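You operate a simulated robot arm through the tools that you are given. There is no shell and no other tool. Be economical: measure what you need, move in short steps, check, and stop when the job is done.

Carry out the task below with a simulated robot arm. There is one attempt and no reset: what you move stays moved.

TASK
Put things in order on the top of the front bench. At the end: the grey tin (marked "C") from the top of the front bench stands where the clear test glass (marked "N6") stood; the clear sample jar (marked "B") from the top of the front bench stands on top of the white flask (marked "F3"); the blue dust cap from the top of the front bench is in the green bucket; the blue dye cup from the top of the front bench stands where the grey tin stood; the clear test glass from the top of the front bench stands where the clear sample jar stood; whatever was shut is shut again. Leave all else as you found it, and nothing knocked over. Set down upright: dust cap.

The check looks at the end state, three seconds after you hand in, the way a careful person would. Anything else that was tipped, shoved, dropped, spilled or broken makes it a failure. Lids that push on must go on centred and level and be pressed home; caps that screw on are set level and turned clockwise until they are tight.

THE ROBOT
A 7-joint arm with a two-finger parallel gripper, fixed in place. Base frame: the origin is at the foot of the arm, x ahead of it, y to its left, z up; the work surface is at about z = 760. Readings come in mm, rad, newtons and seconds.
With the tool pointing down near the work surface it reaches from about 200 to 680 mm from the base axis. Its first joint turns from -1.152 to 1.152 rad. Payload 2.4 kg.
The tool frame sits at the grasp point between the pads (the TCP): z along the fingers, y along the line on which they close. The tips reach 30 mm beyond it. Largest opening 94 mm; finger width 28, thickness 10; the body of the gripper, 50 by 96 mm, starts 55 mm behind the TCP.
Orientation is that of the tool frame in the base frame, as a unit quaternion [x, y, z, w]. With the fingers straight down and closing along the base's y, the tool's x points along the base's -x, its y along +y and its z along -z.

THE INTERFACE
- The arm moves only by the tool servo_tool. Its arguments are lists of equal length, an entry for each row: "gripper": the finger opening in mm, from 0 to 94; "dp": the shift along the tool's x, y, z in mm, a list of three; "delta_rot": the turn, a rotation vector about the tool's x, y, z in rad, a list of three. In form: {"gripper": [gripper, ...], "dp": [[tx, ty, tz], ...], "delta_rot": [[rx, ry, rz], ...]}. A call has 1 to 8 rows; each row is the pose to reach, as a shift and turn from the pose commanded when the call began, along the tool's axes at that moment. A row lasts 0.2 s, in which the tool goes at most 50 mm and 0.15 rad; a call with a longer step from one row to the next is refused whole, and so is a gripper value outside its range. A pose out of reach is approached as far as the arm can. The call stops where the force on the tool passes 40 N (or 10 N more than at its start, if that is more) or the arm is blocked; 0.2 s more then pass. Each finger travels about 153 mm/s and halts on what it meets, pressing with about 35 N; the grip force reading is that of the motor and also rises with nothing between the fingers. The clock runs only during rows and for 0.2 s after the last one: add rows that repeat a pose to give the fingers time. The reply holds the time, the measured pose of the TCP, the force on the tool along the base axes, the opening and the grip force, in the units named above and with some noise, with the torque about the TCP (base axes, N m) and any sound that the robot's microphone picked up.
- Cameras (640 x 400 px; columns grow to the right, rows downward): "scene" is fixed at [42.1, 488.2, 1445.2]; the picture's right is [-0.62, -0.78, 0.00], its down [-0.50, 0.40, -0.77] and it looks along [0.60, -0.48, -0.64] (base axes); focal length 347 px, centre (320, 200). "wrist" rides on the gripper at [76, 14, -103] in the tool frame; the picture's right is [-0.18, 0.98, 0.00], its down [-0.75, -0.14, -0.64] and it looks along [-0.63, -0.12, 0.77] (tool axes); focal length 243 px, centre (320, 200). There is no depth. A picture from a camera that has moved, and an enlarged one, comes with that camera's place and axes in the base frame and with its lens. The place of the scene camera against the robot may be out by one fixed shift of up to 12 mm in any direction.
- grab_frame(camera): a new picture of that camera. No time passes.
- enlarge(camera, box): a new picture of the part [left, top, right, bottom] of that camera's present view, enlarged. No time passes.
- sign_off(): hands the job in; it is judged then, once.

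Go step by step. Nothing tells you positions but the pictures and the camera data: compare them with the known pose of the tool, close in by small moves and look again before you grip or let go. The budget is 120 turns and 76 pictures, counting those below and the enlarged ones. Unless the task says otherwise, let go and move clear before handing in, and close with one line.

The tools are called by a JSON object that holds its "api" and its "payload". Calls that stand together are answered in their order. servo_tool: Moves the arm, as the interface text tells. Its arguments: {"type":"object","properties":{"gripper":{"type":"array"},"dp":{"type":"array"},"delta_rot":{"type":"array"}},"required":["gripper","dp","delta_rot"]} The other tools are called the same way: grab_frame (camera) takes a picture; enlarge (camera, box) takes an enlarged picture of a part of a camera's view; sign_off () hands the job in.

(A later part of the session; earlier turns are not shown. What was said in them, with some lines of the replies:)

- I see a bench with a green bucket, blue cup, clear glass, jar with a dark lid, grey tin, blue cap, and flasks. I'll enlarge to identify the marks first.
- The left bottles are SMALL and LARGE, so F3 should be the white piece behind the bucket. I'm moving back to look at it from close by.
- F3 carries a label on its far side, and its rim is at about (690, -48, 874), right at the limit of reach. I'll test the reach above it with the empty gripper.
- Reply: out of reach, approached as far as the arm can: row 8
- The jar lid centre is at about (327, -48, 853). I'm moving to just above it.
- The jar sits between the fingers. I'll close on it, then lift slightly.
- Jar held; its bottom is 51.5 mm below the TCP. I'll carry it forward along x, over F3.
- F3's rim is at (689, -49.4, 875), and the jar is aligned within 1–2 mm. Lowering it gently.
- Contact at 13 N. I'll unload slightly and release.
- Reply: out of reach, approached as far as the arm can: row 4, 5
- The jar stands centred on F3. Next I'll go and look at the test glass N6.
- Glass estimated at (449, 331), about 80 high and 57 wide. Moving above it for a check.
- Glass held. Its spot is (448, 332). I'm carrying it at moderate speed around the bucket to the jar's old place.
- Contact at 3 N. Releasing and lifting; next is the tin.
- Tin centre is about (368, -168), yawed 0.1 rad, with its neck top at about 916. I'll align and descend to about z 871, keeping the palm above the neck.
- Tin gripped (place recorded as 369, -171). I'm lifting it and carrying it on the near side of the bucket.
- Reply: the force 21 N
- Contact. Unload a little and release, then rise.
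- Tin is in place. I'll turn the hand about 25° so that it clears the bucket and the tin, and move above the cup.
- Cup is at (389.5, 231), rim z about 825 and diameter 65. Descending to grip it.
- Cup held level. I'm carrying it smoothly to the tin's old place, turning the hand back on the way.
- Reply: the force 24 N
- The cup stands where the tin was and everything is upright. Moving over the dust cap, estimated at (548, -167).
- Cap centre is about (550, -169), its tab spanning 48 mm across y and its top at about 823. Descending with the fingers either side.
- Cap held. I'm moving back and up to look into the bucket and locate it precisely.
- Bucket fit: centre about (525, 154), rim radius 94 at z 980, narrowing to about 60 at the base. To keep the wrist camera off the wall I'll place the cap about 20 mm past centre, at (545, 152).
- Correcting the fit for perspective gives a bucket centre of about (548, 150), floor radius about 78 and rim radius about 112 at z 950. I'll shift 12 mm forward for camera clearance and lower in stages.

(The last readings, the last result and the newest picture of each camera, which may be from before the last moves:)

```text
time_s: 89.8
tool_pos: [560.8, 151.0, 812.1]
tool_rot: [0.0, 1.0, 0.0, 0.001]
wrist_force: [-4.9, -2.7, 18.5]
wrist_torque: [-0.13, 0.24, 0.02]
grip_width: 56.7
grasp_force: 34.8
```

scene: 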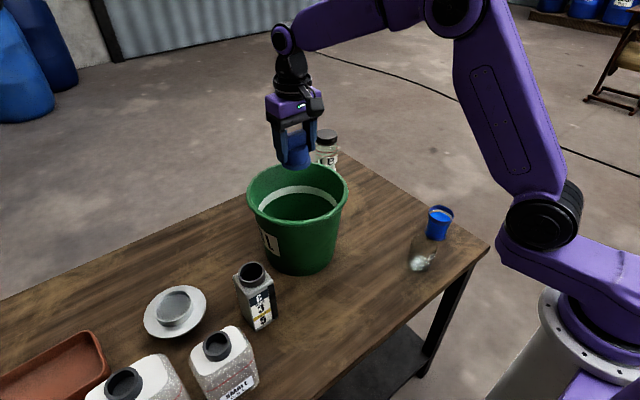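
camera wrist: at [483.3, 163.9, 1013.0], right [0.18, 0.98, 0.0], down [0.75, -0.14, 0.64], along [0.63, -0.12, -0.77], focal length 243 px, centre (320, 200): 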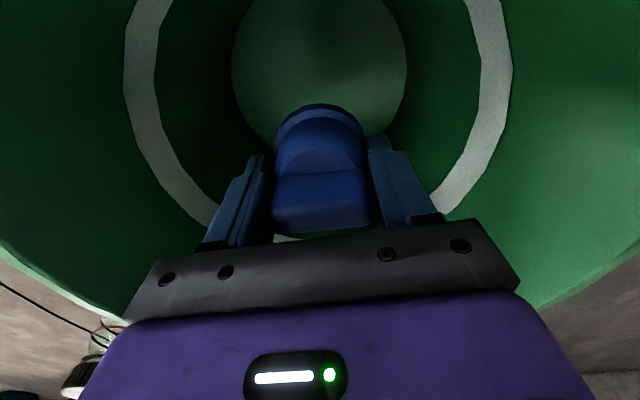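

Floor contact. Unloading, opening slightly and rising straight up.

{"api": "servo_tool", "payload": {"gripper": [35, 35, 60, 65, 70, 76, 76], "dp": [[0, 0, -0.8], [0, 0, -0.8], [0, 0, -0.8], [0, 0, -0.8], [0, 0, -0.8], [0, 0, -0.8], [0, 0, -0.8]], "delta_rot": [[0, 0, 0], [0, 0, 0], [0, 0, 0], [0, 0, 0], [0, 0, 0], [0, 0, 0], [0, 0, 0]]}}

{"api": "servo_tool", "payload": {"gripper": [76, 76, 76, 76, 76, 76, 76, 76], "dp": [[0, 0, -10], [0, 0, -40], [0, 0, -80], [0, 0, -120], [0, 0, -160], [0, 0, -200], [0, 0, -240], [0, 0, -270]], "delta_rot": [[0, 0, 0], [0, 0, 0], [0, 0, 0], [0, 0, 0], [0, 0, 0], [0, 0, 0], [0, 0, 0], [0, 0, 0]]}}

{"api": "servo_tool", "payload": {"gripper": [76, 76, 76, 76, 76], "dp": [[40, 0, 0], [80, 0, -15], [120, 0, -30], [140, 0, -40], [140, 0, -40]], "delta_rot": [[0, 0, 0], [0, 0, 0], [0, 0, 0], [0, 0, 0], [0, 0, 0]]}}

{"api": "grab_frame", "payload": {"camera": "wrist"}}

{"api": "grab_frame", "payload": {"camera": "scene"}}

```text
time_s: 91.4
tool_pos: [561.8, 151.8, 810.0]
tool_rot: [0.0, 1.0, 0.0, 0.0]
wrist_force: [-0.2, 0.3, 1.2]
wrist_torque: [0.02, -0.03, -0.01]
grip_width: 76.3
grasp_force: 0.0
```

```text
time_s: 93.2
tool_pos: [561.9, 152.3, 1080.9]
tool_rot: [-0.001, 1.0, -0.001, 0.0]
wrist_force: [-0.4, 0.0, -0.7]
wrist_torque: [-0.01, 0.03, 0.01]
grip_width: 75.8
grasp_force: 0.0
```

```text
time_s: 94.4
tool_pos: [420.1, 153.6, 1121.7]
tool_rot: [0.0, 1.0, -0.001, 0.0]
wrist_force: [-0.1, -0.6, 0.3]
wrist_torque: [-0.04, -0.04, -0.01]
grip_width: 76.1
grasp_force: 0.0
```

```text
5 pictures are left
camera wrist: at [344.1, 167.1, 1224.0], right [0.18, 0.98, 0.0], down [0.75, -0.14, 0.64], along [0.63, -0.12, -0.77], focal length 243 px, centre (320, 200)
```

wrist: 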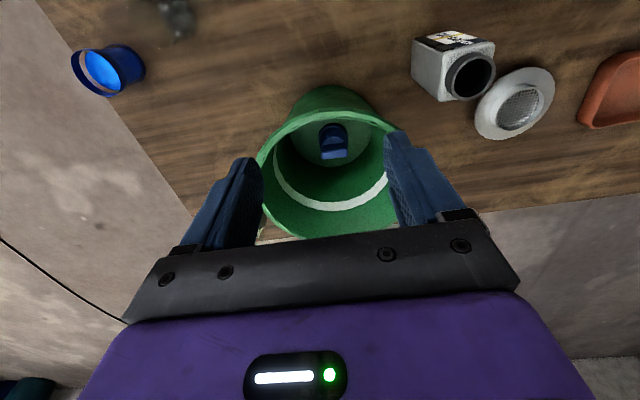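

```text
4 pictures are left
```

scene: 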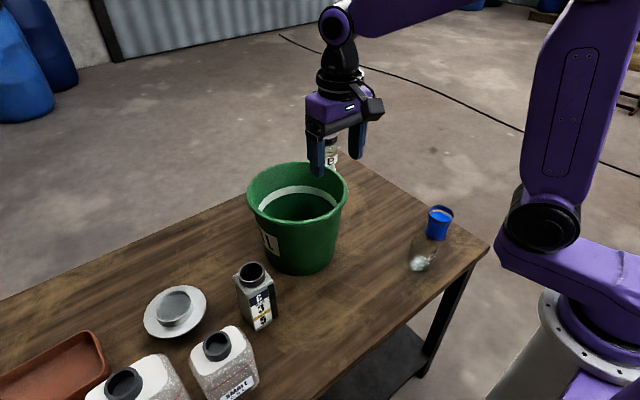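

The cap stands upright in the bucket, the bucket hasn't moved, and every other piece is upright in its place with the gripper clear. Handing in.

{"api": "sign_off", "payload": {}}

```text
The job is handed in.
```

I handed the job in with all five pieces moved and standing upright. The "F3" mark itself was never readable: I took F3 to be the white piece behind the bucket, the only match on the bench, with a label on its far side that I could not read.
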